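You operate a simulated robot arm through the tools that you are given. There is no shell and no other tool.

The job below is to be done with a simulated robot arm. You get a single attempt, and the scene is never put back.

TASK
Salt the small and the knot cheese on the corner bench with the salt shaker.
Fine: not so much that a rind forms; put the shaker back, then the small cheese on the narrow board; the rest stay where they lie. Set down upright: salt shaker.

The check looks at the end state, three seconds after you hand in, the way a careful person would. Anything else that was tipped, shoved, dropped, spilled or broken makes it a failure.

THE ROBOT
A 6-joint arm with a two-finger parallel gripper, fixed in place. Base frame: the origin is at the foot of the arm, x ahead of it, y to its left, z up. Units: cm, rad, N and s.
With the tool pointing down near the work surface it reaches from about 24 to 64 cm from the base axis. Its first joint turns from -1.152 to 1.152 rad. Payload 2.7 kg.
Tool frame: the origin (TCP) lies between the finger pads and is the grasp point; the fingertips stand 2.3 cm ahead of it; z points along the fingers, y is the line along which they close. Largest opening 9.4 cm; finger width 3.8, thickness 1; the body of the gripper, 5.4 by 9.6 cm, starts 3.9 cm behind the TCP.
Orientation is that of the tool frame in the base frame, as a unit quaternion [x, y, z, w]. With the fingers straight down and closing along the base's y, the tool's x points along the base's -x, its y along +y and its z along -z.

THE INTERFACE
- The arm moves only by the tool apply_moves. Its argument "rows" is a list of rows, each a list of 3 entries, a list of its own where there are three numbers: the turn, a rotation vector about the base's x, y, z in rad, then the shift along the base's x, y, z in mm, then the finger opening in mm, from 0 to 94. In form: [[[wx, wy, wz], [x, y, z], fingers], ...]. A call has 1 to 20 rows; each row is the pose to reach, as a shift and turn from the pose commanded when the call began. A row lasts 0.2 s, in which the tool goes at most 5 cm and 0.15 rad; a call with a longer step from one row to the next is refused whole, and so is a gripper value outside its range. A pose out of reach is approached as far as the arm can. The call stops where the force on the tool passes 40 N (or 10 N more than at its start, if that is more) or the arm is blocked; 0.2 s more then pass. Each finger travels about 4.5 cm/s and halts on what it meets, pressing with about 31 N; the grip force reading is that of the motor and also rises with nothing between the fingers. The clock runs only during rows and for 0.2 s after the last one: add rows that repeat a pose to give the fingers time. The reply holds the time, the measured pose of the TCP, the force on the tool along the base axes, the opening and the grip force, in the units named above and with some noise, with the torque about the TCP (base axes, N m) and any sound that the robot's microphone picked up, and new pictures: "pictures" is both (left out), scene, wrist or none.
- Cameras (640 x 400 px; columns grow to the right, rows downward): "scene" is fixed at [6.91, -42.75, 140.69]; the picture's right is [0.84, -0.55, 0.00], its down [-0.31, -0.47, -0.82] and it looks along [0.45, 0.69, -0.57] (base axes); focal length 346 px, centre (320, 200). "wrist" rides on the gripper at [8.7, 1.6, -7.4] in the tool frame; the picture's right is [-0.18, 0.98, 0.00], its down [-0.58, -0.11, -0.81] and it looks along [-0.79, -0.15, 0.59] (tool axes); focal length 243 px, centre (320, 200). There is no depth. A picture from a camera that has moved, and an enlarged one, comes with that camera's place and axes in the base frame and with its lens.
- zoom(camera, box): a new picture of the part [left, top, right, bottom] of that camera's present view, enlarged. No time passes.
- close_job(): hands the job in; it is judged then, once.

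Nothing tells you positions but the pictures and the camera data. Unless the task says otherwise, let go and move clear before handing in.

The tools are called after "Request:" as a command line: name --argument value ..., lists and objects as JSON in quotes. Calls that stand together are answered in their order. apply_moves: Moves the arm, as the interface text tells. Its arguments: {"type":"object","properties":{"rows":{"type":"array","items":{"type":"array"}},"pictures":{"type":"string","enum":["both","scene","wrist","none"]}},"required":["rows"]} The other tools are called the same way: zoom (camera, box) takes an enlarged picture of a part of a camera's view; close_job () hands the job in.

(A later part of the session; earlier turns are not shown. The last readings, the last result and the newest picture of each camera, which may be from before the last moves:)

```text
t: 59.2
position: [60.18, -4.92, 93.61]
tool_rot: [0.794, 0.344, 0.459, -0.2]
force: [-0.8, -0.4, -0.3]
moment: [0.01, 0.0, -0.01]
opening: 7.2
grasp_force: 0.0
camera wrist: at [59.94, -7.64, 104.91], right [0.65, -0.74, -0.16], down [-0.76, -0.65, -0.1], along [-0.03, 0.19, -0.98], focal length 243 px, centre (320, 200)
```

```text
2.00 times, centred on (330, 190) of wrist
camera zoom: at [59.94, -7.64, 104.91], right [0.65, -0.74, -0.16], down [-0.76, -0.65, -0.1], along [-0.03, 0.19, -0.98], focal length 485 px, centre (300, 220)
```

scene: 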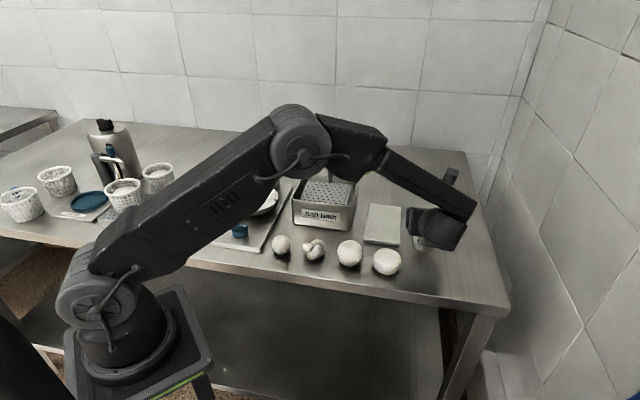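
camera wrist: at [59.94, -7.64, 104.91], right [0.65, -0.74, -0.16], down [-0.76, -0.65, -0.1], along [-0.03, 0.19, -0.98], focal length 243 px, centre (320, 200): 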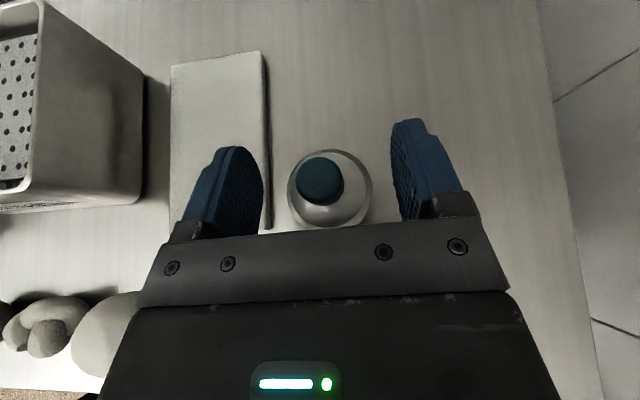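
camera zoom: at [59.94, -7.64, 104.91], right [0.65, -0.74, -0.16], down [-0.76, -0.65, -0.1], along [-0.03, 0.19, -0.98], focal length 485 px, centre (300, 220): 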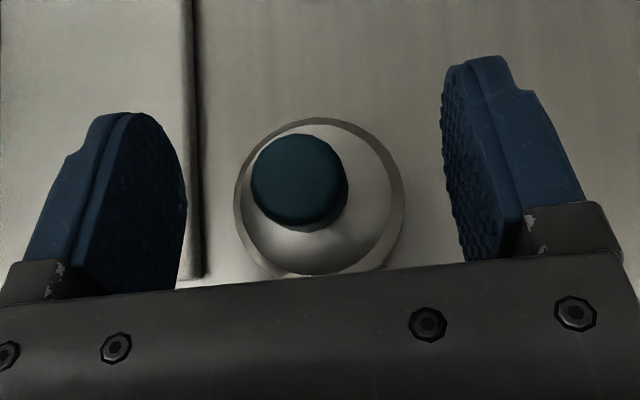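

There's clearance on both sides. I'll shift 2 mm away from the board and descend to grip height, z ≈ 90.1.

Request:
apply_moves --rows '[[[0, 0, 0], [1.5, -1.4, -12], 72], [[0, 0, 0], [1.5, -1.4, -24], 72], [[0, 0, 0], [1.5, -1.4, -32], 72], [[0, 0, 0], [1.5, -1.4, -35], 72], [[0, 0, 0], [1.5, -1.4, -35], 72]]'

Request:
zoom --camera "wrist" --box '[170, 90, 490, 290]'

```text
t: 60.4
position: [60.38, -5.23, 90.19]
tool_rot: [0.795, 0.345, 0.458, -0.199]
force: [0.0, 0.3, 0.2]
moment: [0.01, 0.0, 0.0]
opening: 7.21
grasp_force: 0.0
camera wrist: at [60.05, -7.86, 101.48], right [0.65, -0.74, -0.16], down [-0.76, -0.65, -0.1], along [-0.03, 0.19, -0.98], focal length 243 px, centre (320, 200)
```

scene: 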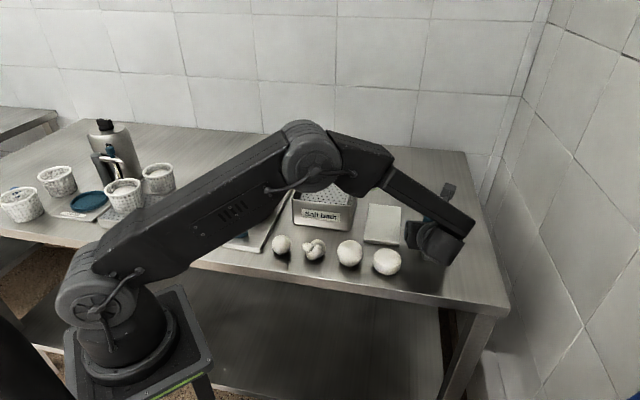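
wrist: 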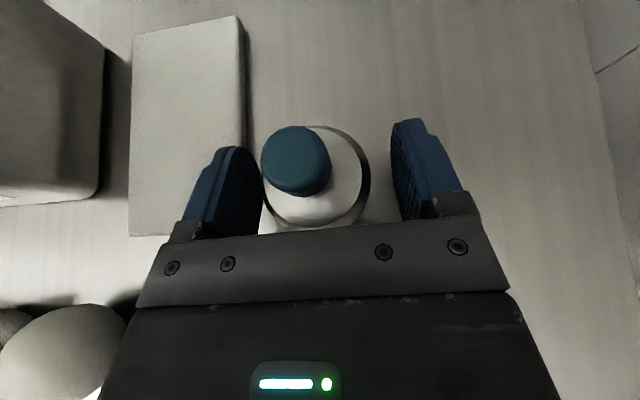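

```text
2.00 times, centred on (330, 190) of wrist
camera zoom: at [60.05, -7.86, 101.48], right [0.65, -0.74, -0.16], down [-0.76, -0.65, -0.1], along [-0.03, 0.19, -0.98], focal length 485 px, centre (300, 220)
```

zoom: 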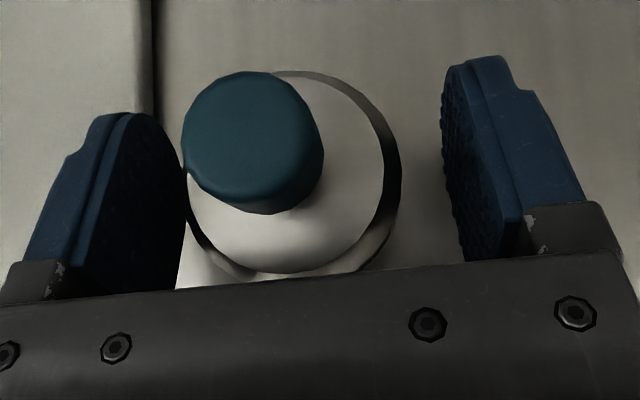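

The body is about 2 mm left of centre. I'll narrow the fingers, recentre, and close on the body.

Request:
apply_moves --rows '[[[0, 0, 0], [0, 0, 0], 67], [[0, 0, 0], [-1.3, 1.2, 0], 65], [[0, 0, 0], [-1.3, 1.2, 0], 62], [[0, 0, 0], [-1.3, 1.2, 0], 40], [[0, 0, 0], [-1.3, 1.2, 0], 40], [[0, 0, 0], [-1.3, 1.2, 0], 40], [[0, 0, 0], [-1.3, 1.2, 0], 40]]'

Request:
zoom --camera "wrist" --box '[170, 90, 490, 290]'

```text
t: 62.0
position: [60.1, -5.09, 90.34]
tool_rot: [0.794, 0.345, 0.459, -0.2]
force: [-0.5, 0.4, 0.4]
moment: [-0.01, -0.03, 0.0]
opening: 5.12
grasp_force: 30.4
camera wrist: at [59.89, -7.77, 101.55], right [0.66, -0.74, -0.16], down [-0.76, -0.65, -0.1], along [-0.03, 0.19, -0.98], focal length 243 px, centre (320, 200)
```

scene: 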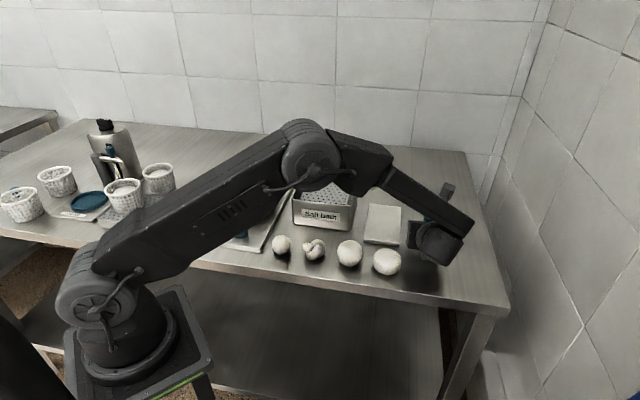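
wrist: 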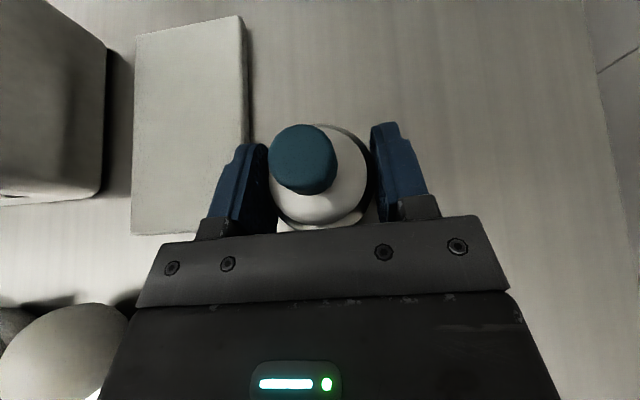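

```text
2.00 times, centred on (330, 190) of wrist
camera zoom: at [59.89, -7.77, 101.55], right [0.66, -0.74, -0.16], down [-0.76, -0.65, -0.1], along [-0.03, 0.19, -0.98], focal length 485 px, centre (300, 220)
```

zoom: 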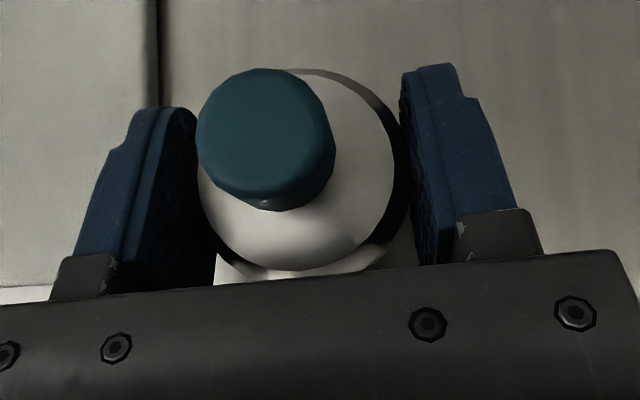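

The body is gripped at a 5.1 cm opening. I'll lift it and carry it upright to the knot, yawing the tool to point along +y with the wrist off the bench.

Request:
apply_moves --rows '[[[0, 0, 0], [0, 0, 8], 40], [[0, 0, 0], [0, 0, 25], 40], [[0, 0, 0], [0, 0, 50], 40], [[0, 0, 0], [0, 0, 85], 40], [[0, 0, 0], [-5, 0, 120], 40], [[0, 0, 0.04], [-20, 3, 145], 40], [[0, 0, 0.1], [-40, 8, 150], 40], [[0, 0, 0.17], [-62, 13, 150], 40], [[0, 0, 0.25], [-85, 22, 150], 40], [[0, 0, 0.33], [-105, 40, 150], 40], [[0, 0, 0.41], [-125, 60, 150], 40], [[0, 0, 0.49], [-145, 80, 150], 40], [[0, 0, 0.57], [-165, 98, 150], 40], [[0, 0, 0.64], [-185, 110, 150], 40], [[0, 0, 0.7], [-205, 117, 150], 40], [[0, 0, 0.74], [-220, 120, 150], 40], [[0, 0, 0.75], [-230, 121, 150], 40], [[0, 0, 0.75], [-234, 121, 150], 40], [[0, 0, 0.75], [-234, 121, 150], 40]]'

Request:
zoom --camera "scene" --box '[240, 150, 440, 290]'

```text
t: 66.0
position: [36.82, 6.94, 105.13]
tool_rot: [0.613, 0.612, 0.354, -0.353]
force: [0.2, 0.2, -1.3]
moment: [0.01, -0.04, 0.01]
opening: 5.14
grasp_force: 31.6
camera wrist: at [38.37, 4.8, 116.41], right [0.98, -0.09, -0.16], down [-0.11, -0.99, -0.1], along [-0.15, 0.12, -0.98], focal length 243 px, centre (320, 200)
```

scene: 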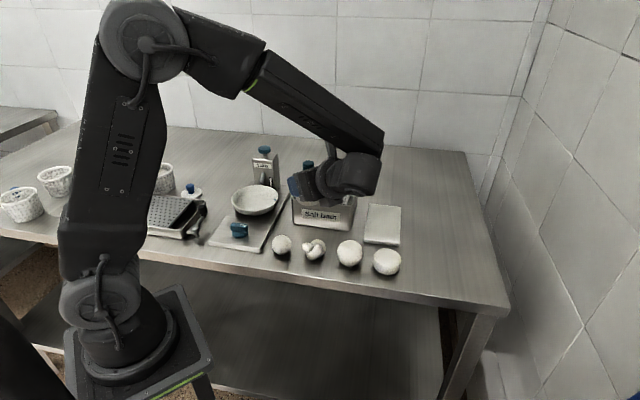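
wrist: 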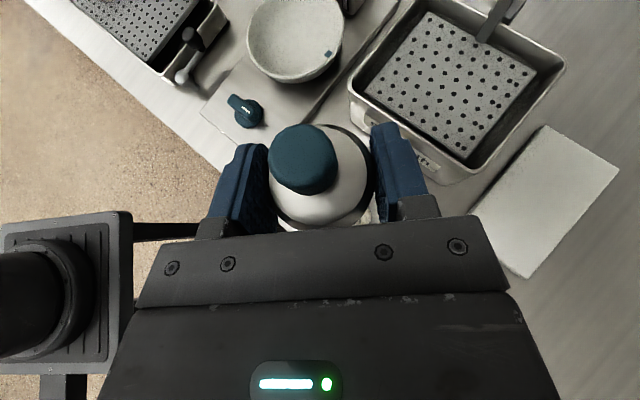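

```text
2.86 times, centred on (340, 220) of scene
camera zoom: at [6.92, -42.75, 140.69], right [0.84, -0.55, 0.0], down [-0.31, -0.47, -0.82], along [0.45, 0.69, -0.57], focal length 988 px, centre (263, 143)
```

zoom: 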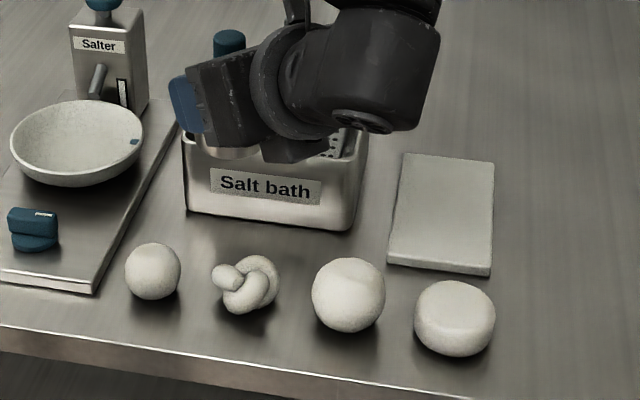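

Carry went well and the shaker is upright over the knot. Next I'll pitch the tool to horizontal, then roll it in stages while keeping the cap over the knot.

Request:
apply_moves --rows '[[[0.06, 0, 0], [0, 1, -2], 40], [[0.16, 0, 0], [0, 3, -6], 40], [[0.27, 0, 0], [-1, 5, -11], 40], [[0.38, 0, 0], [-1, 7, -16], 40], [[0.48, 0, 0], [-1, 7, -20], 40], [[0.524, 0, 0], [-1, 7, -22], 40], [[0.524, 0, 0], [-1, 7, -22], 40]]'

```text
t: 67.6
position: [36.56, 7.68, 103.02]
tool_rot: [-0.5, -0.499, -0.5, 0.501]
force: [0.1, 0.6, -0.6]
moment: [0.02, 0.01, -0.01]
opening: 5.15
grasp_force: 31.1
camera wrist: at [38.25, 0.24, 111.68], right [0.98, 0.0, -0.19], down [-0.11, -0.8, -0.58], along [-0.15, 0.59, -0.79], focal length 243 px, centre (320, 200)
```

scene: 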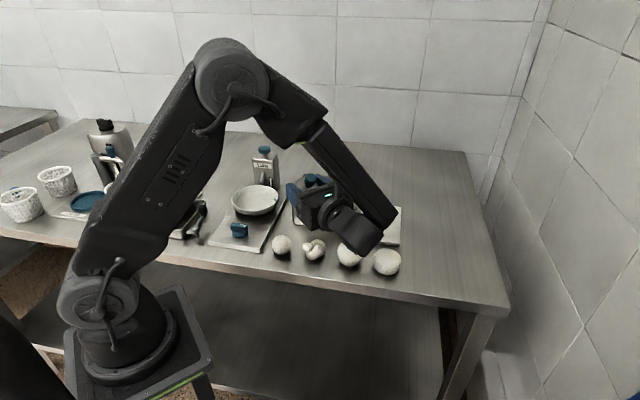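
wrist: 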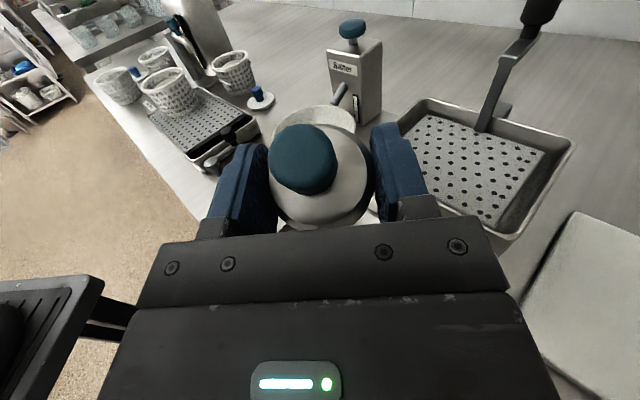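

Tool is horizontal. Now I'll roll to 120° (about 116° of shaker tilt), keeping the cap above the knot.

Request:
apply_moves --rows '[[[0, -0.14, 0], [5, 0, 0], 40], [[0, -0.28, 0], [10, 0, 0], 40], [[0, -0.42, 0], [14.5, 0, 0], 40], [[0, -0.56, 0], [19, 0, 0], 40], [[0, -0.7, 0], [23, 0, 0], 40], [[0, -0.84, 0], [26.5, 0, 0], 40], [[0, -0.98, 0], [29.5, 0, 0], 40], [[0, -1.12, 0], [32, 0, 0], 40], [[0, -1.26, 0], [34, 0, 0], 40], [[0, -1.4, 0], [35, 0, 0], 40], [[0, -1.54, 0], [35.5, 0, 0], 40], [[0, -1.68, 0], [35.3, 0, 0], 40], [[0, -1.82, 0], [34.4, 0, 0], 40], [[0, -1.96, 0], [33, 0, 0], 40], [[0, -2.1, 0], [30.6, 0, 0], 40], [[0, -2.1, 0], [30.6, 0, 0], 40]]'

Request:
zoom --camera "scene" --box '[250, 160, 390, 280]'

Request:
zoom --camera "scene" --box '[298, 235, 328, 265]'

```text
t: 71.0
position: [39.68, 7.71, 103.12]
tool_rot: [-0.185, 0.682, 0.683, 0.184]
force: [0.4, -0.3, -0.6]
moment: [-0.02, 0.01, 0.01]
opening: 5.11
grasp_force: 31.3
camera wrist: at [31.44, 0.2, 100.11], right [-0.34, 0.0, 0.94], down [0.56, -0.81, 0.2], along [0.76, 0.59, 0.27], focal length 243 px, centre (320, 200)
```

scene: 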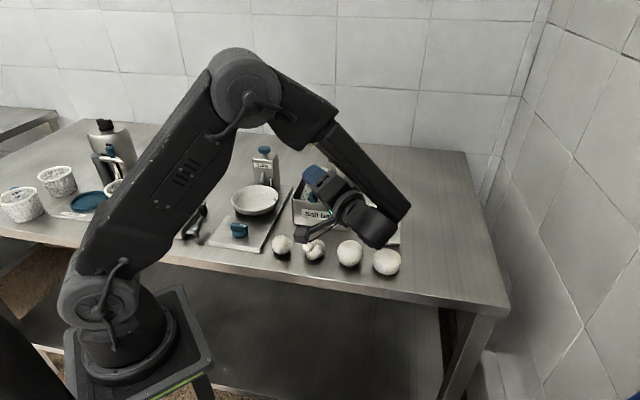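
wrist: 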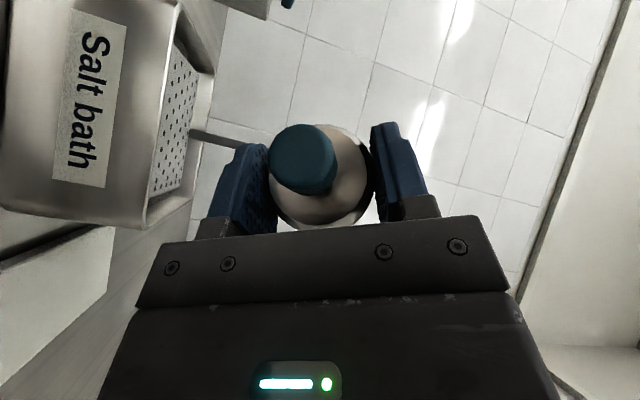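

```text
3.33 times, centred on (320, 220) of scene
camera zoom: at [6.92, -42.75, 140.69], right [0.84, -0.55, 0.0], down [-0.31, -0.47, -0.82], along [0.45, 0.69, -0.57], focal length 1153 px, centre (320, 133)
```

zoom: 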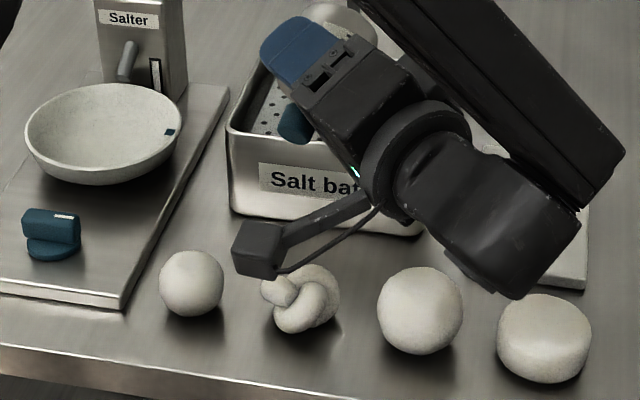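

```text
13.33 times, centred on (313, 250) of scene
camera zoom: at [6.92, -42.75, 140.69], right [0.84, -0.55, 0.0], down [-0.31, -0.47, -0.82], along [0.45, 0.69, -0.57], focal length 4612 px, centre (413, -467)
```

zoom: 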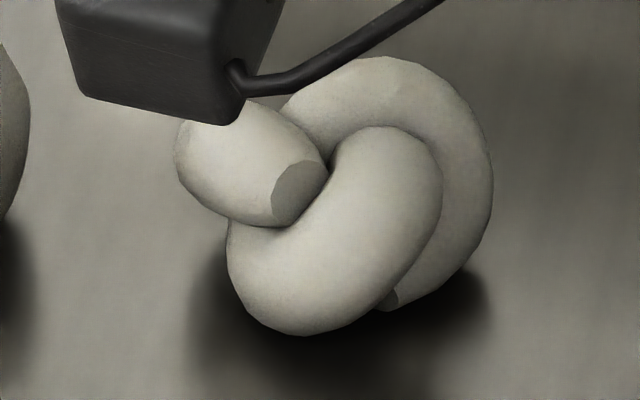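

Nothing yet at about 116°. I'll roll on to 150° (about 139° of tilt) and look again.

Request:
apply_moves --rows '[[[0, -0.13, 0], [-3, 0, 0], 40], [[0, -0.26, 0], [-6, 0, 0], 40], [[0, -0.39, 0], [-9.5, 0, 0], 40], [[0, -0.52, 0], [-13, 0, 0], 40], [[0, -0.52, 0], [-13, 0, 0], 40]]'

Request:
zoom --camera "scene" --box '[250, 160, 390, 280]'

Request:
zoom --camera "scene" --box '[298, 235, 328, 265]'

```text
t: 72.2
position: [38.34, 7.73, 103.02]
tool_rot: [-0.355, 0.612, 0.613, 0.353]
force: [-0.9, -0.3, -1.7]
moment: [-0.02, 0.0, -0.03]
opening: 5.11
grasp_force: 30.7
camera wrist: at [32.72, 0.31, 96.39], right [-0.76, 0.0, 0.65], down [0.39, -0.81, 0.45], along [0.52, 0.59, 0.61], focal length 243 px, centre (320, 200)
```

scene: 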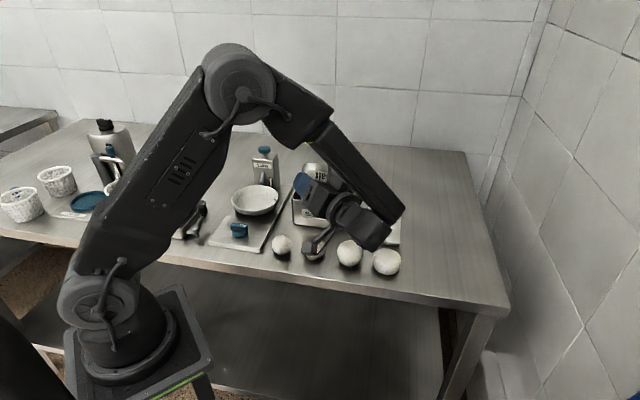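
wrist: 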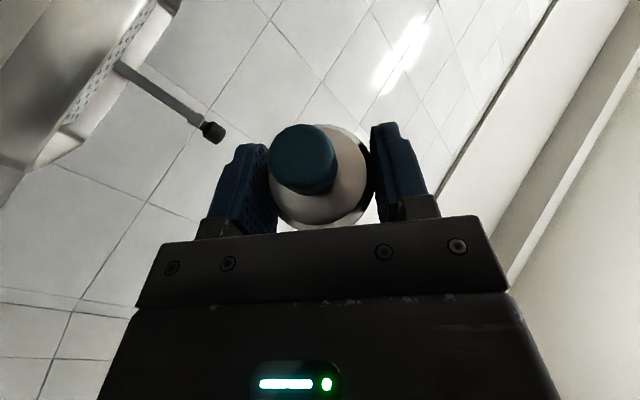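

```text
3.33 times, centred on (320, 220) of scene
camera zoom: at [6.92, -42.75, 140.69], right [0.84, -0.55, 0.0], down [-0.31, -0.47, -0.82], along [0.45, 0.69, -0.57], focal length 1153 px, centre (320, 133)
```

zoom: 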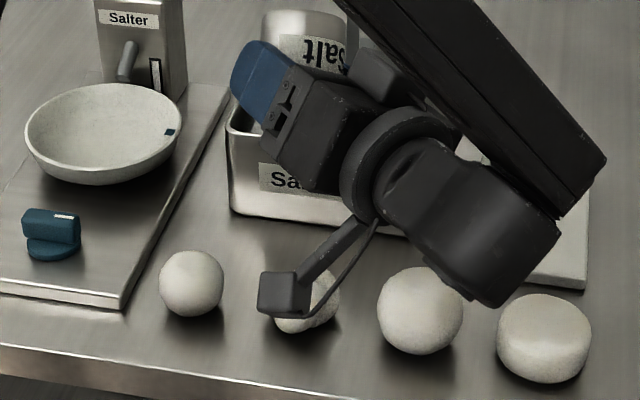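

```text
13.33 times, centred on (313, 250) of scene
camera zoom: at [6.92, -42.75, 140.69], right [0.84, -0.55, 0.0], down [-0.31, -0.47, -0.82], along [0.45, 0.69, -0.57], focal length 4612 px, centre (413, -467)
```

zoom: 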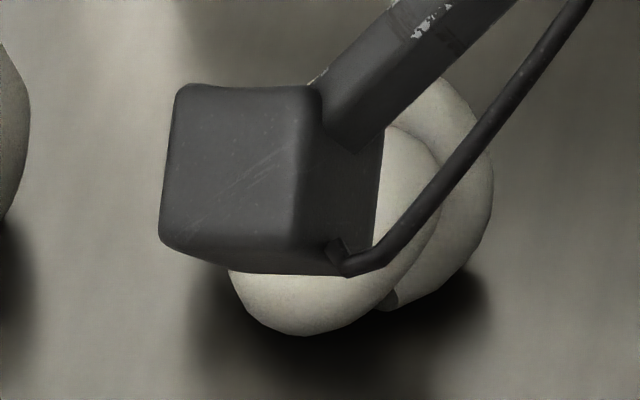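

No flow at 139° either. I'll add a short vertical shake while it's inverted and listen and look for salt.

Request:
apply_moves --rows '[[[0, 0, 0], [0, 0, 30], 40], [[0, 0, 0], [0, 0, 0], 40], [[0, 0, 0], [0, 0, 30], 40], [[0, 0, 0], [0, 0, 0], 40], [[0, 0, 0], [0, 0, 0], 40]]' --pictures "scene"

Request:
zoom --camera "scene" --box '[250, 160, 390, 280]'

Request:
zoom --camera "scene" --box '[298, 235, 328, 265]'

```text
t: 73.4
position: [38.35, 7.81, 102.96]
tool_rot: [-0.354, 0.612, 0.612, 0.354]
force: [-0.4, 0.7, -2.1]
moment: [0.0, 0.03, 0.0]
opening: 5.11
grasp_force: 30.4
```

scene: 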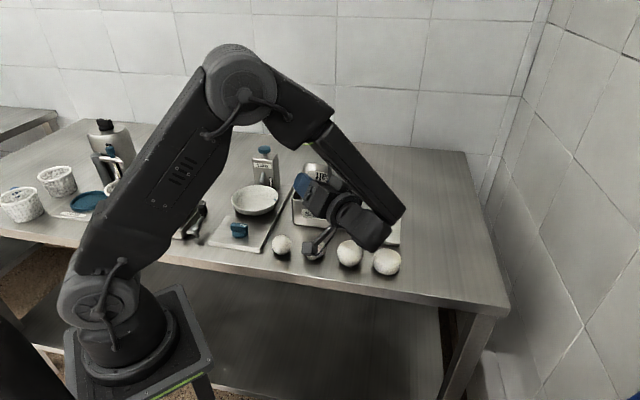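

```text
3.33 times, centred on (320, 220) of scene
camera zoom: at [6.92, -42.75, 140.69], right [0.84, -0.55, 0.0], down [-0.31, -0.47, -0.82], along [0.45, 0.69, -0.57], focal length 1153 px, centre (320, 133)
```

zoom: 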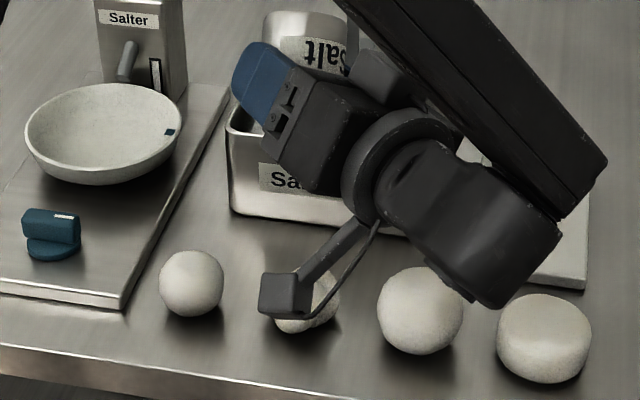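

```text
13.33 times, centred on (313, 250) of scene
camera zoom: at [6.92, -42.75, 140.69], right [0.84, -0.55, 0.0], down [-0.31, -0.47, -0.82], along [0.45, 0.69, -0.57], focal length 4612 px, centre (413, -467)
```

zoom: 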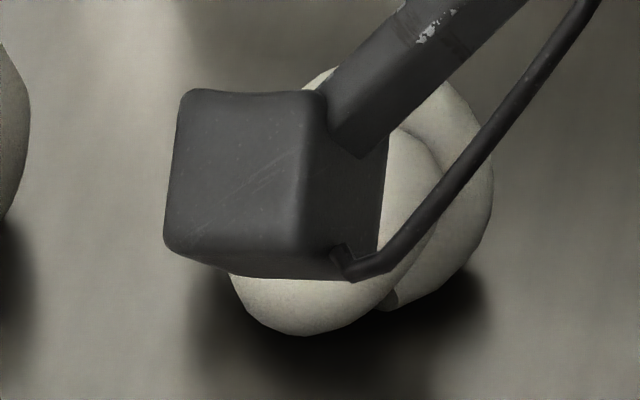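

The camera box blocks the knot, so I'll roll back some to see it.

Request:
apply_moves --rows '[[[0, 0.14, 0], [3.5, 0, 0], 40], [[0, 0.28, 0], [7, 0, 0], 40], [[0, 0.42, 0], [10.5, 0, 0], 40], [[0, 0.56, 0], [14, 0, 0], 40], [[0, 0.7, 0], [16, 0, 0], 40], [[0, 0.84, 0], [17.5, 0, 0], 40], [[0, 0.84, 0], [17.5, 0, 0], 40]]' --pictures "scene"

Request:
zoom --camera "scene" --box '[298, 235, 328, 265]'

Request:
zoom --camera "scene" --box '[270, 220, 350, 270]'

```text
t: 75.0
position: [40.04, 7.76, 103.02]
tool_rot: [-0.073, 0.703, 0.703, 0.072]
force: [-0.6, -0.3, -1.6]
moment: [-0.02, -0.01, 0.01]
opening: 5.12
grasp_force: 31.2
```

scene: 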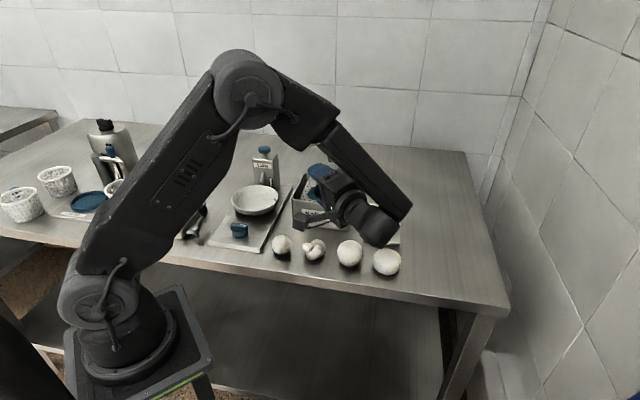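

```text
13.33 times, centred on (313, 250) of scene
camera zoom: at [6.92, -42.75, 140.69], right [0.84, -0.55, 0.0], down [-0.31, -0.47, -0.82], along [0.45, 0.69, -0.57], focal length 4612 px, centre (413, -467)
```

zoom: 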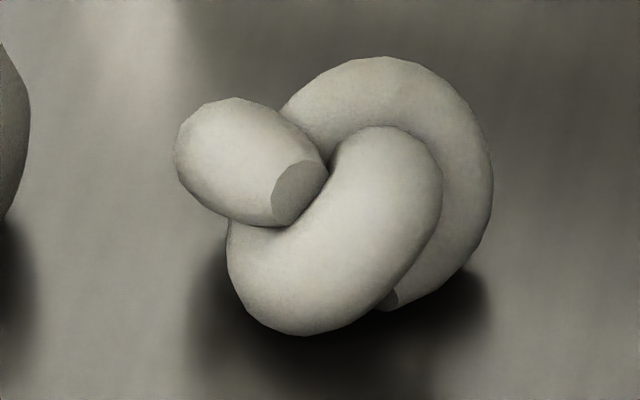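

```text
8.00 times, centred on (310, 245) of scene
camera zoom: at [6.92, -42.75, 140.69], right [0.84, -0.55, 0.0], down [-0.31, -0.47, -0.82], along [0.45, 0.69, -0.57], focal length 2767 px, centre (400, -160)
```

zoom: 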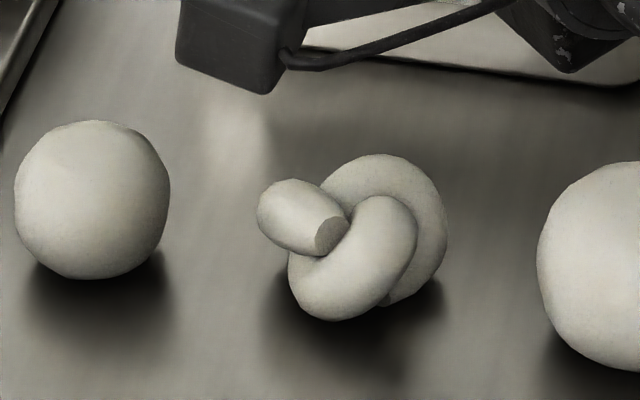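

Still no salt, on the cheese or the bench. I'll go to full inversion (roll 180°, about 150° of tilt) over the knot and shake there.

Request:
apply_moves --rows '[[[0, -0.14, 0], [-1.3, 0, 0], 40], [[0, -0.28, 0], [-3.4, 0, 0], 40], [[0, -0.42, 0], [-6, 0, 0], 40], [[0, -0.56, 0], [-9.2, 0, 0], 40], [[0, -0.7, 0], [-13, 0, 0], 40], [[0, -0.84, 0], [-17, 0, 0], 40], [[0, -0.98, 0], [-21.5, 0, 0], 40], [[0, -1.12, 0], [-26, 0, 0], 40], [[0, -1.26, 0], [-31, 0, 0], 40], [[0, -1.36, 0], [-34.5, 0, 0], 40], [[0, -1.36, 0], [-34.5, 0, 0], 40]]'

Request:
zoom --camera "scene" --box '[250, 160, 390, 280]'

```text
t: 77.4
position: [36.7, 7.67, 102.93]
tool_rot: [0.5, -0.5, -0.5, -0.5]
force: [0.0, -0.6, -1.1]
moment: [0.01, 0.03, 0.02]
opening: 5.09
grasp_force: 30.9
camera wrist: at [35.13, 0.17, 94.43], right [-0.98, 0.0, 0.19], down [0.11, -0.81, 0.58], along [0.15, 0.59, 0.79], focal length 243 px, centre (320, 200)
```

scene: 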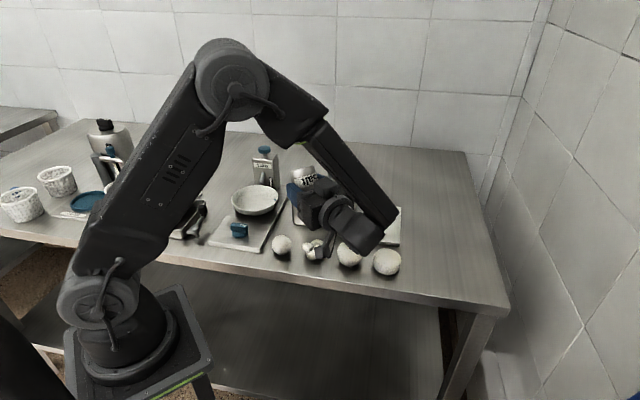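
wrist: 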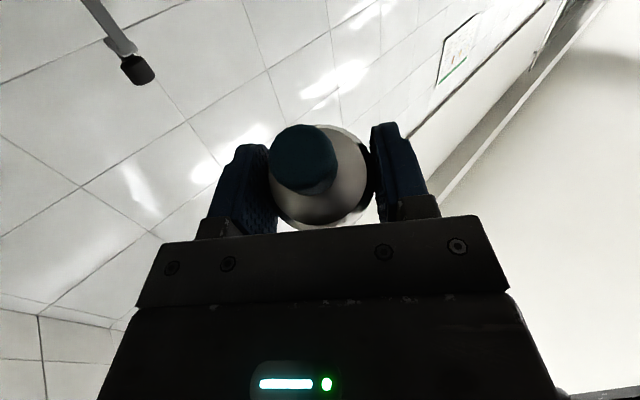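

```text
3.33 times, centred on (320, 220) of scene
camera zoom: at [6.92, -42.75, 140.69], right [0.84, -0.55, 0.0], down [-0.31, -0.47, -0.82], along [0.45, 0.69, -0.57], focal length 1153 px, centre (320, 133)
```

zoom: 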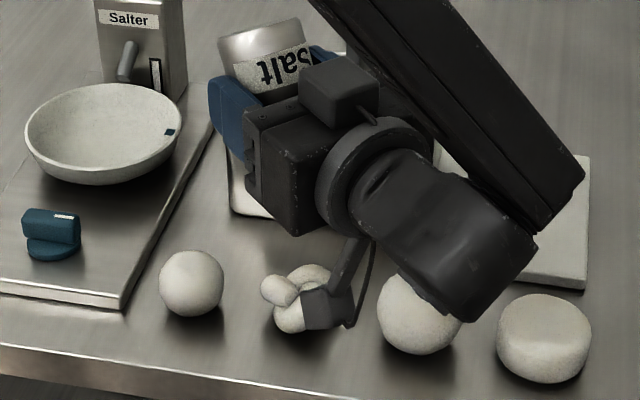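

The top of the knot may look different now, so I'm zooming in.

Request:
zoom --camera "scene" --box '[298, 235, 328, 265]'

Request:
zoom --camera "scene" --box '[268, 230, 298, 260]'

Request:
zoom --camera "wrist" --box '[250, 110, 390, 240]'

```text
13.33 times, centred on (313, 250) of scene
camera zoom: at [6.92, -42.75, 140.69], right [0.84, -0.55, 0.0], down [-0.31, -0.47, -0.82], along [0.45, 0.69, -0.57], focal length 4612 px, centre (413, -467)
```

zoom: 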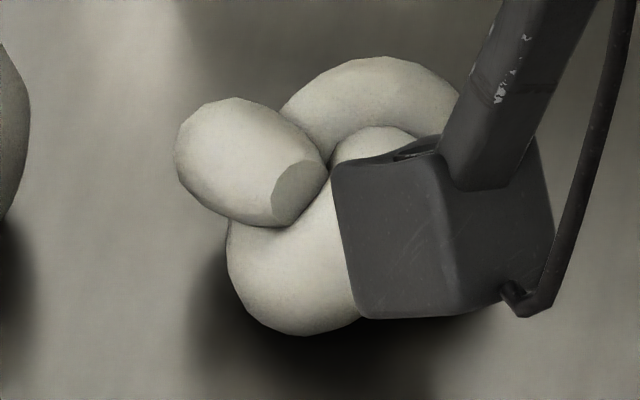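

```text
13.33 times, centred on (283, 245) of scene
camera zoom: at [6.92, -42.75, 140.69], right [0.84, -0.55, 0.0], down [-0.31, -0.47, -0.82], along [0.45, 0.69, -0.57], focal length 4612 px, centre (813, -400)
```

zoom: 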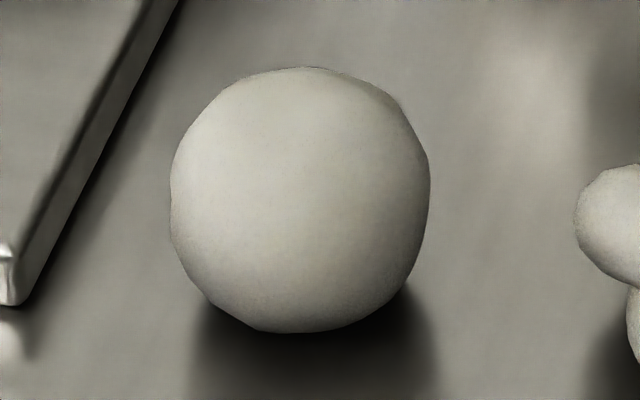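

```text
3.08 times, centred on (320, 175) of wrist
camera zoom: at [35.13, 0.17, 94.43], right [-0.98, 0.0, 0.19], down [0.11, -0.81, 0.58], along [0.15, 0.59, 0.79], focal length 746 px, centre (320, 277)
```

zoom: 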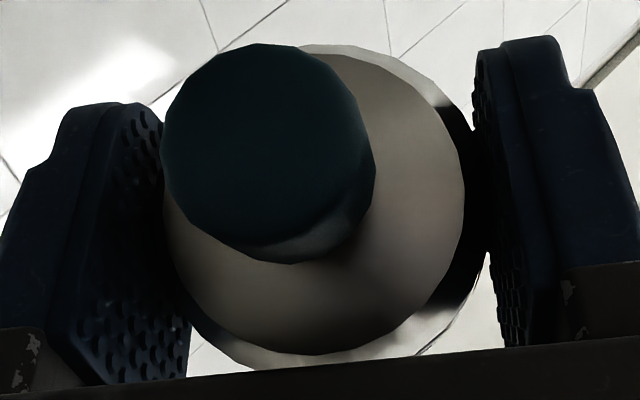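

The lid shows no holes and no salt has fallen. I'll do one brisk vertical shake in full inversion and check.

Request:
apply_moves --rows '[[[0, 0, 0], [0, 0, 45], 40], [[0, 0, 0], [0, 0, 0], 40], [[0, 0, 0], [0, 0, 45], 40], [[0, 0, 0], [0, 0, 0], 40], [[0, 0, 0], [0, 0, 45], 40], [[0, 0, 0], [0, 0, 0], 40], [[0, 0, 0], [0, 0, 0], 40]]'

Request:
zoom --camera "scene" --box '[298, 235, 328, 265]'

Request:
zoom --camera "scene" --box '[250, 160, 390, 280]'

```text
t: 79.0
position: [36.8, 7.78, 102.99]
tool_rot: [-0.499, 0.501, 0.5, 0.499]
force: [0.5, 1.4, -0.7]
moment: [-0.02, 0.02, 0.01]
opening: 5.14
grasp_force: 30.6
camera wrist: at [35.19, 0.28, 94.36], right [-0.98, 0.0, 0.19], down [0.11, -0.81, 0.58], along [0.15, 0.59, 0.79], focal length 243 px, centre (320, 200)
```

scene: 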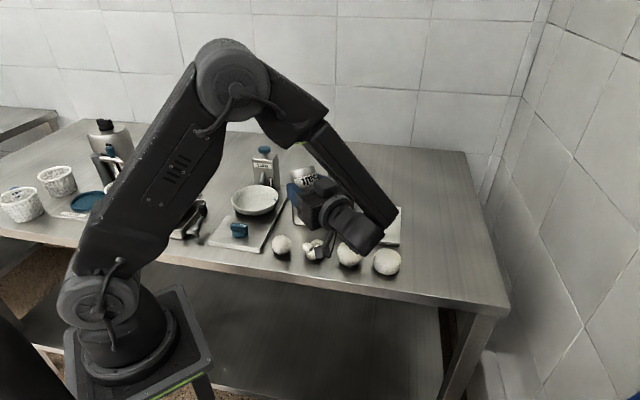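
wrist: 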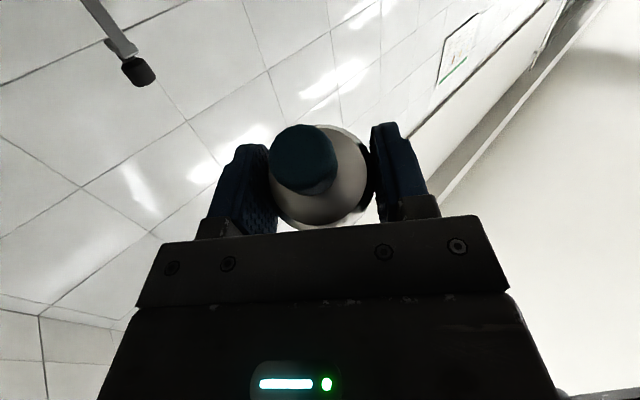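

```text
13.33 times, centred on (313, 250) of scene
camera zoom: at [6.92, -42.75, 140.69], right [0.84, -0.55, 0.0], down [-0.31, -0.47, -0.82], along [0.45, 0.69, -0.57], focal length 4612 px, centre (413, -467)
```

zoom: 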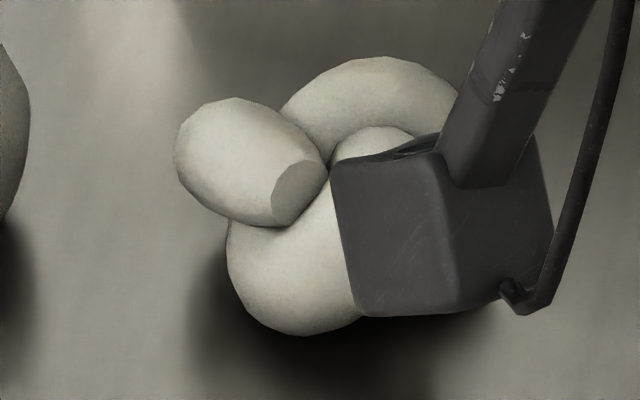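

```text
3.33 times, centred on (320, 220) of scene
camera zoom: at [6.92, -42.75, 140.69], right [0.84, -0.55, 0.0], down [-0.31, -0.47, -0.82], along [0.45, 0.69, -0.57], focal length 1153 px, centre (320, 133)
```

zoom: 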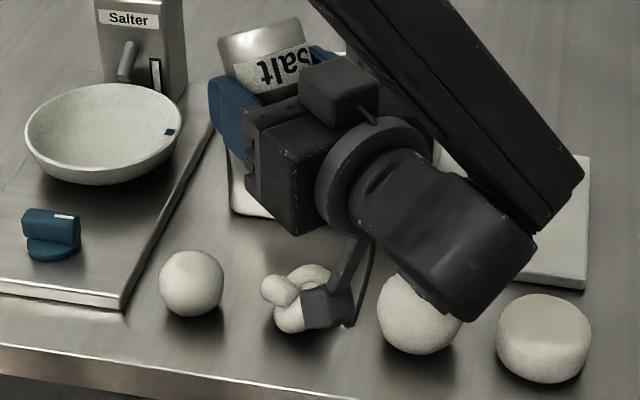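

No visible change again. I'll zoom in very tightly on the knot, the bench below it and the untouched small ball, in case the salt is a very fine dusting.

Request:
zoom --camera "scene" --box '[309, 239, 319, 246]'

Request:
zoom --camera "scene" --box '[277, 234, 287, 241]'

Request:
zoom --camera "scene" --box '[285, 225, 315, 245]'

Request:
zoom --camera "scene" --box '[295, 160, 325, 190]'

```text
16.00 times, centred on (314, 242) of scene
camera zoom: at [6.92, -42.75, 140.69], right [0.84, -0.55, 0.0], down [-0.31, -0.47, -0.82], along [0.45, 0.69, -0.57], focal length 5534 px, centre (416, -480)
```

zoom: 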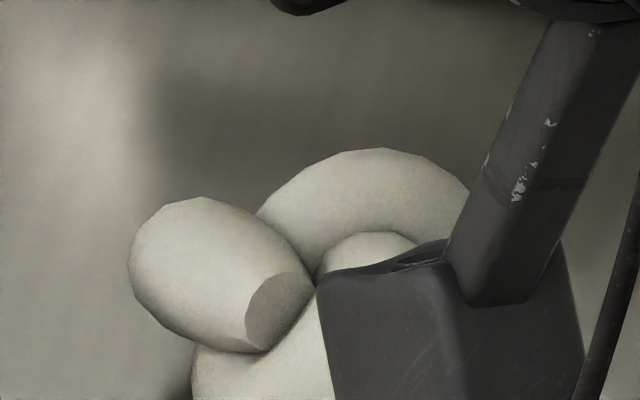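

```text
16.00 times, centred on (282, 238) of scene
camera zoom: at [6.92, -42.75, 140.69], right [0.84, -0.55, 0.0], down [-0.31, -0.47, -0.82], along [0.45, 0.69, -0.57], focal length 5534 px, centre (928, -400)
```

zoom: 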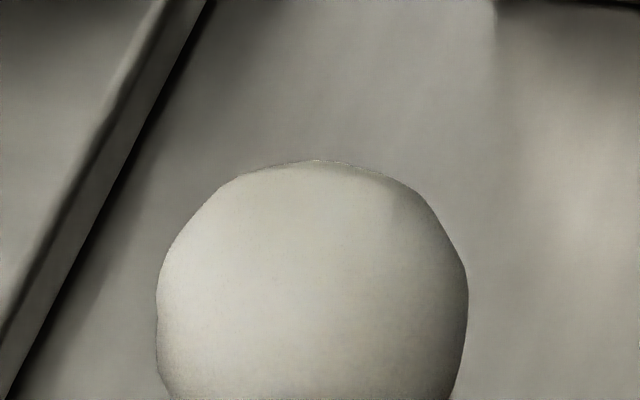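

```text
16.00 times, centred on (300, 235) of scene
camera zoom: at [6.92, -42.75, 140.69], right [0.84, -0.55, 0.0], down [-0.31, -0.47, -0.82], along [0.45, 0.69, -0.57], focal length 5534 px, centre (640, -360)
```

zoom: 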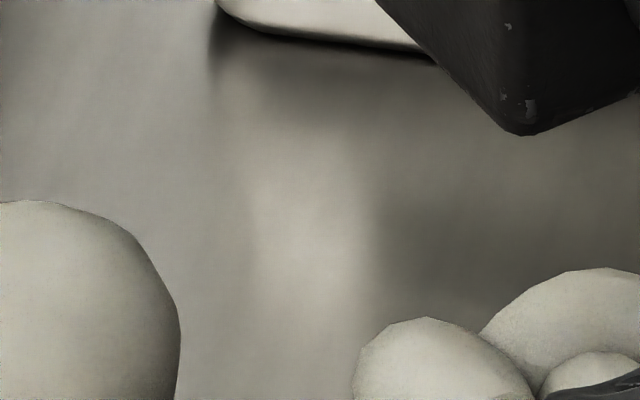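

```text
13.33 times, centred on (310, 175) of scene
camera zoom: at [6.92, -42.75, 140.69], right [0.84, -0.55, 0.0], down [-0.31, -0.47, -0.82], along [0.45, 0.69, -0.57], focal length 4612 px, centre (453, 533)
```

zoom: 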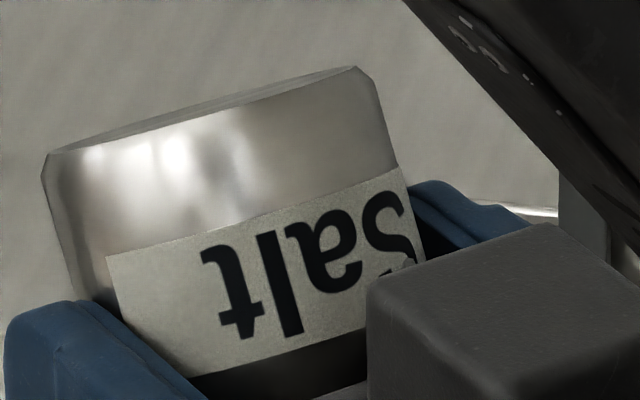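

I'll try closer to full inversion, about 170°, by pitching the tool up 20°, then check and shake.

Request:
apply_moves --rows '[[[0.06, 0, 0], [0, -2, 8], 40], [[0.14, 0, 0], [0, -5, 16], 40], [[0.22, 0, 0], [0, -8, 22], 40], [[0.3, 0, 0], [0, -11, 27], 40], [[0.35, 0, 0], [0, -13, 30], 40], [[0.35, 0, 0], [0, -13, 30], 40]]' --pictures "scene"

Request:
zoom --camera "scene" --box '[250, 160, 390, 280]'

Request:
zoom --camera "scene" --box '[298, 235, 328, 265]'

```text
t: 80.4
position: [36.69, 6.43, 106.08]
tool_rot: [-0.405, 0.406, 0.581, 0.578]
force: [-0.6, -0.1, -1.7]
moment: [-0.02, 0.0, 0.04]
opening: 5.12
grasp_force: 30.9
```

scene: 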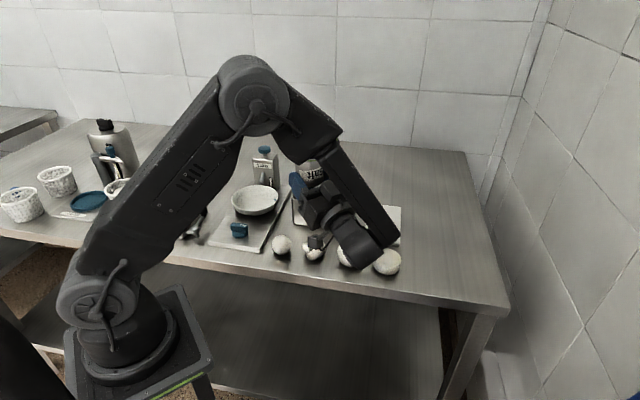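

```text
3.33 times, centred on (320, 220) of scene
camera zoom: at [6.92, -42.75, 140.69], right [0.84, -0.55, 0.0], down [-0.31, -0.47, -0.82], along [0.45, 0.69, -0.57], focal length 1153 px, centre (320, 133)
```

zoom: 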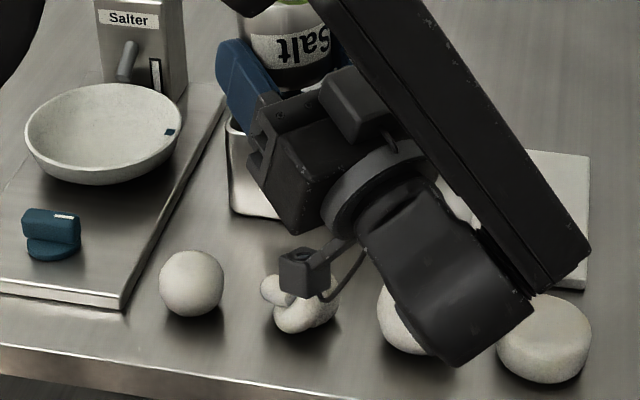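

```text
13.33 times, centred on (313, 250) of scene
camera zoom: at [6.92, -42.75, 140.69], right [0.84, -0.55, 0.0], down [-0.31, -0.47, -0.82], along [0.45, 0.69, -0.57], focal length 4612 px, centre (413, -467)
```

zoom: 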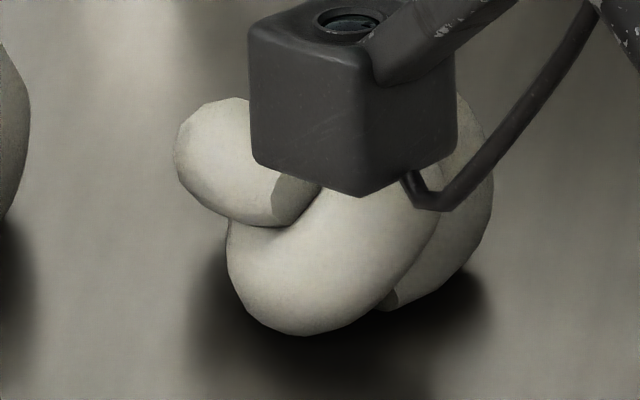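

Nothing at about 170° without shaking, so I'll do a brisk shake here.

Request:
apply_moves --rows '[[[0, 0, 0], [0, 0, 48], 40], [[0, 0, 0], [0, 0, 0], 40], [[0, 0, 0], [0, 0, 48], 40], [[0, 0, 0], [0, 0, 0], 40], [[0, 0, 0], [0, 0, 48], 40], [[0, 0, 0], [0, 0, 0], 40], [[0, 0, 0], [0, 0, 0], 40]]' --pictures "scene"

Request:
zoom --camera "scene" --box '[298, 235, 328, 265]'

Request:
zoom --camera "scene" --box '[250, 160, 390, 280]'

```text
t: 82.0
position: [36.92, 6.47, 106.06]
tool_rot: [-0.405, 0.406, 0.58, 0.578]
force: [0.0, 0.4, -2.2]
moment: [-0.03, 0.02, 0.05]
opening: 5.11
grasp_force: 31.1
```

scene: 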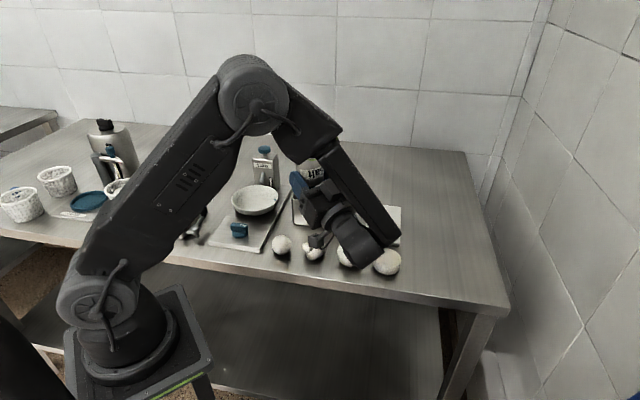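

```text
13.33 times, centred on (313, 250) of scene
camera zoom: at [6.92, -42.75, 140.69], right [0.84, -0.55, 0.0], down [-0.31, -0.47, -0.82], along [0.45, 0.69, -0.57], focal length 4612 px, centre (413, -467)
```

zoom: 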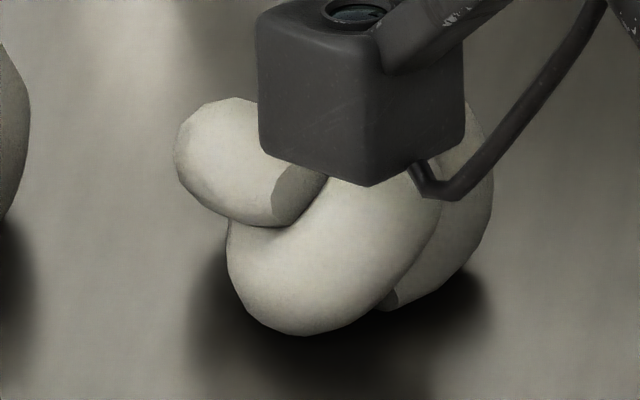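

```text
3.33 times, centred on (320, 220) of scene
camera zoom: at [6.92, -42.75, 140.69], right [0.84, -0.55, 0.0], down [-0.31, -0.47, -0.82], along [0.45, 0.69, -0.57], focal length 1153 px, centre (320, 133)
```

zoom: 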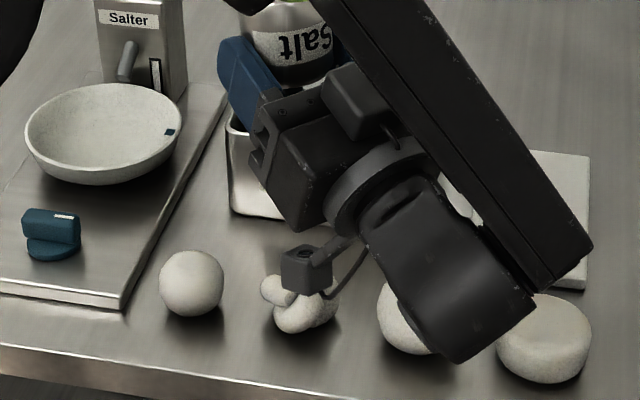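

No change after three strokes. I'll do a longer inverted shake of nine cycles and then examine the knot closely.

Request:
apply_moves --rows '[[[0, 0, 0], [0, 0, 48], 40], [[0, 0, 0], [0, 0, 0], 40], [[0, 0, 0], [0, 0, 48], 40], [[0, 0, 0], [0, 0, 0], 40], [[0, 0, 0], [0, 0, 48], 40], [[0, 0, 0], [0, 0, 0], 40], [[0, 0, 0], [0, 0, 48], 40], [[0, 0, 0], [0, 0, 0], 40], [[0, 0, 0], [0, 0, 48], 40], [[0, 0, 0], [0, 0, 0], 40], [[0, 0, 0], [0, 0, 48], 40], [[0, 0, 0], [0, 0, 0], 40], [[0, 0, 0], [0, 0, 48], 40], [[0, 0, 0], [0, 0, 0], 40], [[0, 0, 0], [0, 0, 48], 40], [[0, 0, 0], [0, 0, 0], 40], [[0, 0, 0], [0, 0, 0], 40]]' --pictures "both"

Request:
zoom --camera "scene" --box '[298, 235, 328, 265]'

Request:
zoom --camera "scene" --box '[250, 160, 390, 280]'

```text
t: 85.6
position: [36.73, 6.5, 106.17]
tool_rot: [-0.405, 0.406, 0.58, 0.579]
force: [0.3, 0.7, -0.8]
moment: [-0.02, 0.0, 0.01]
opening: 5.11
grasp_force: 31.0
camera wrist: at [35.21, 2.38, 95.52], right [-0.98, -0.07, 0.17], down [0.11, -0.96, 0.27], along [0.15, 0.29, 0.95], focal length 243 px, centre (320, 200)
```

scene: 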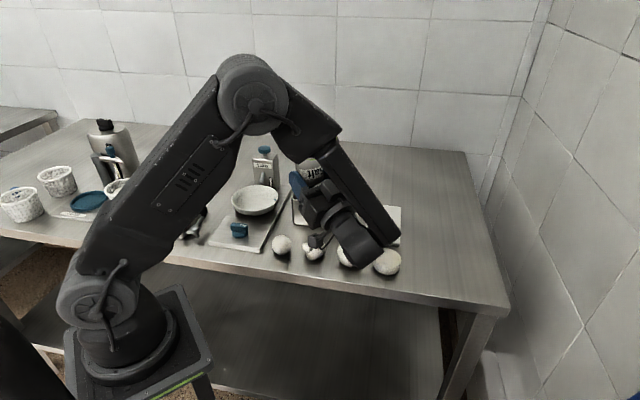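
wrist: 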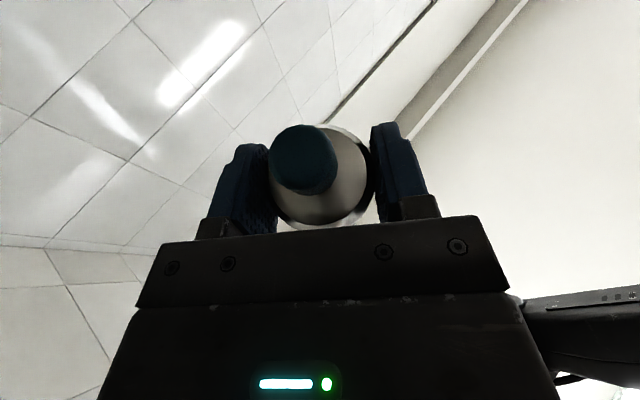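

```text
13.33 times, centred on (313, 250) of scene
camera zoom: at [6.92, -42.75, 140.69], right [0.84, -0.55, 0.0], down [-0.31, -0.47, -0.82], along [0.45, 0.69, -0.57], focal length 4612 px, centre (413, -467)
```

zoom: 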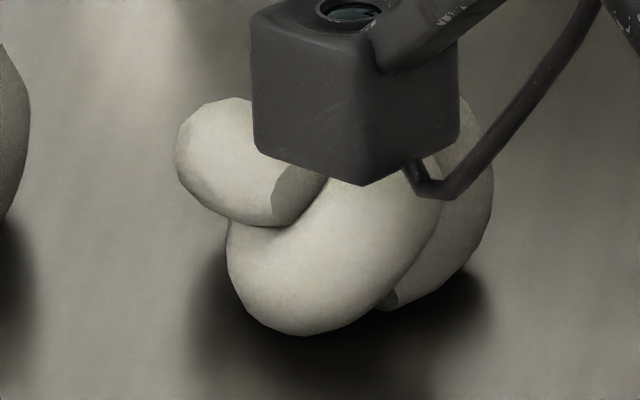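

```text
3.33 times, centred on (320, 220) of scene
camera zoom: at [6.92, -42.75, 140.69], right [0.84, -0.55, 0.0], down [-0.31, -0.47, -0.82], along [0.45, 0.69, -0.57], focal length 1153 px, centre (320, 133)
```

zoom: 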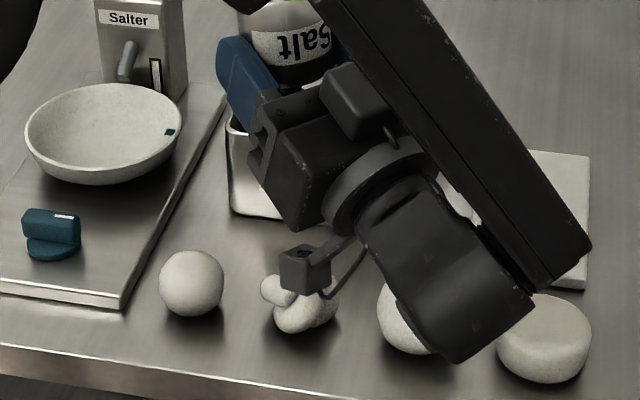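

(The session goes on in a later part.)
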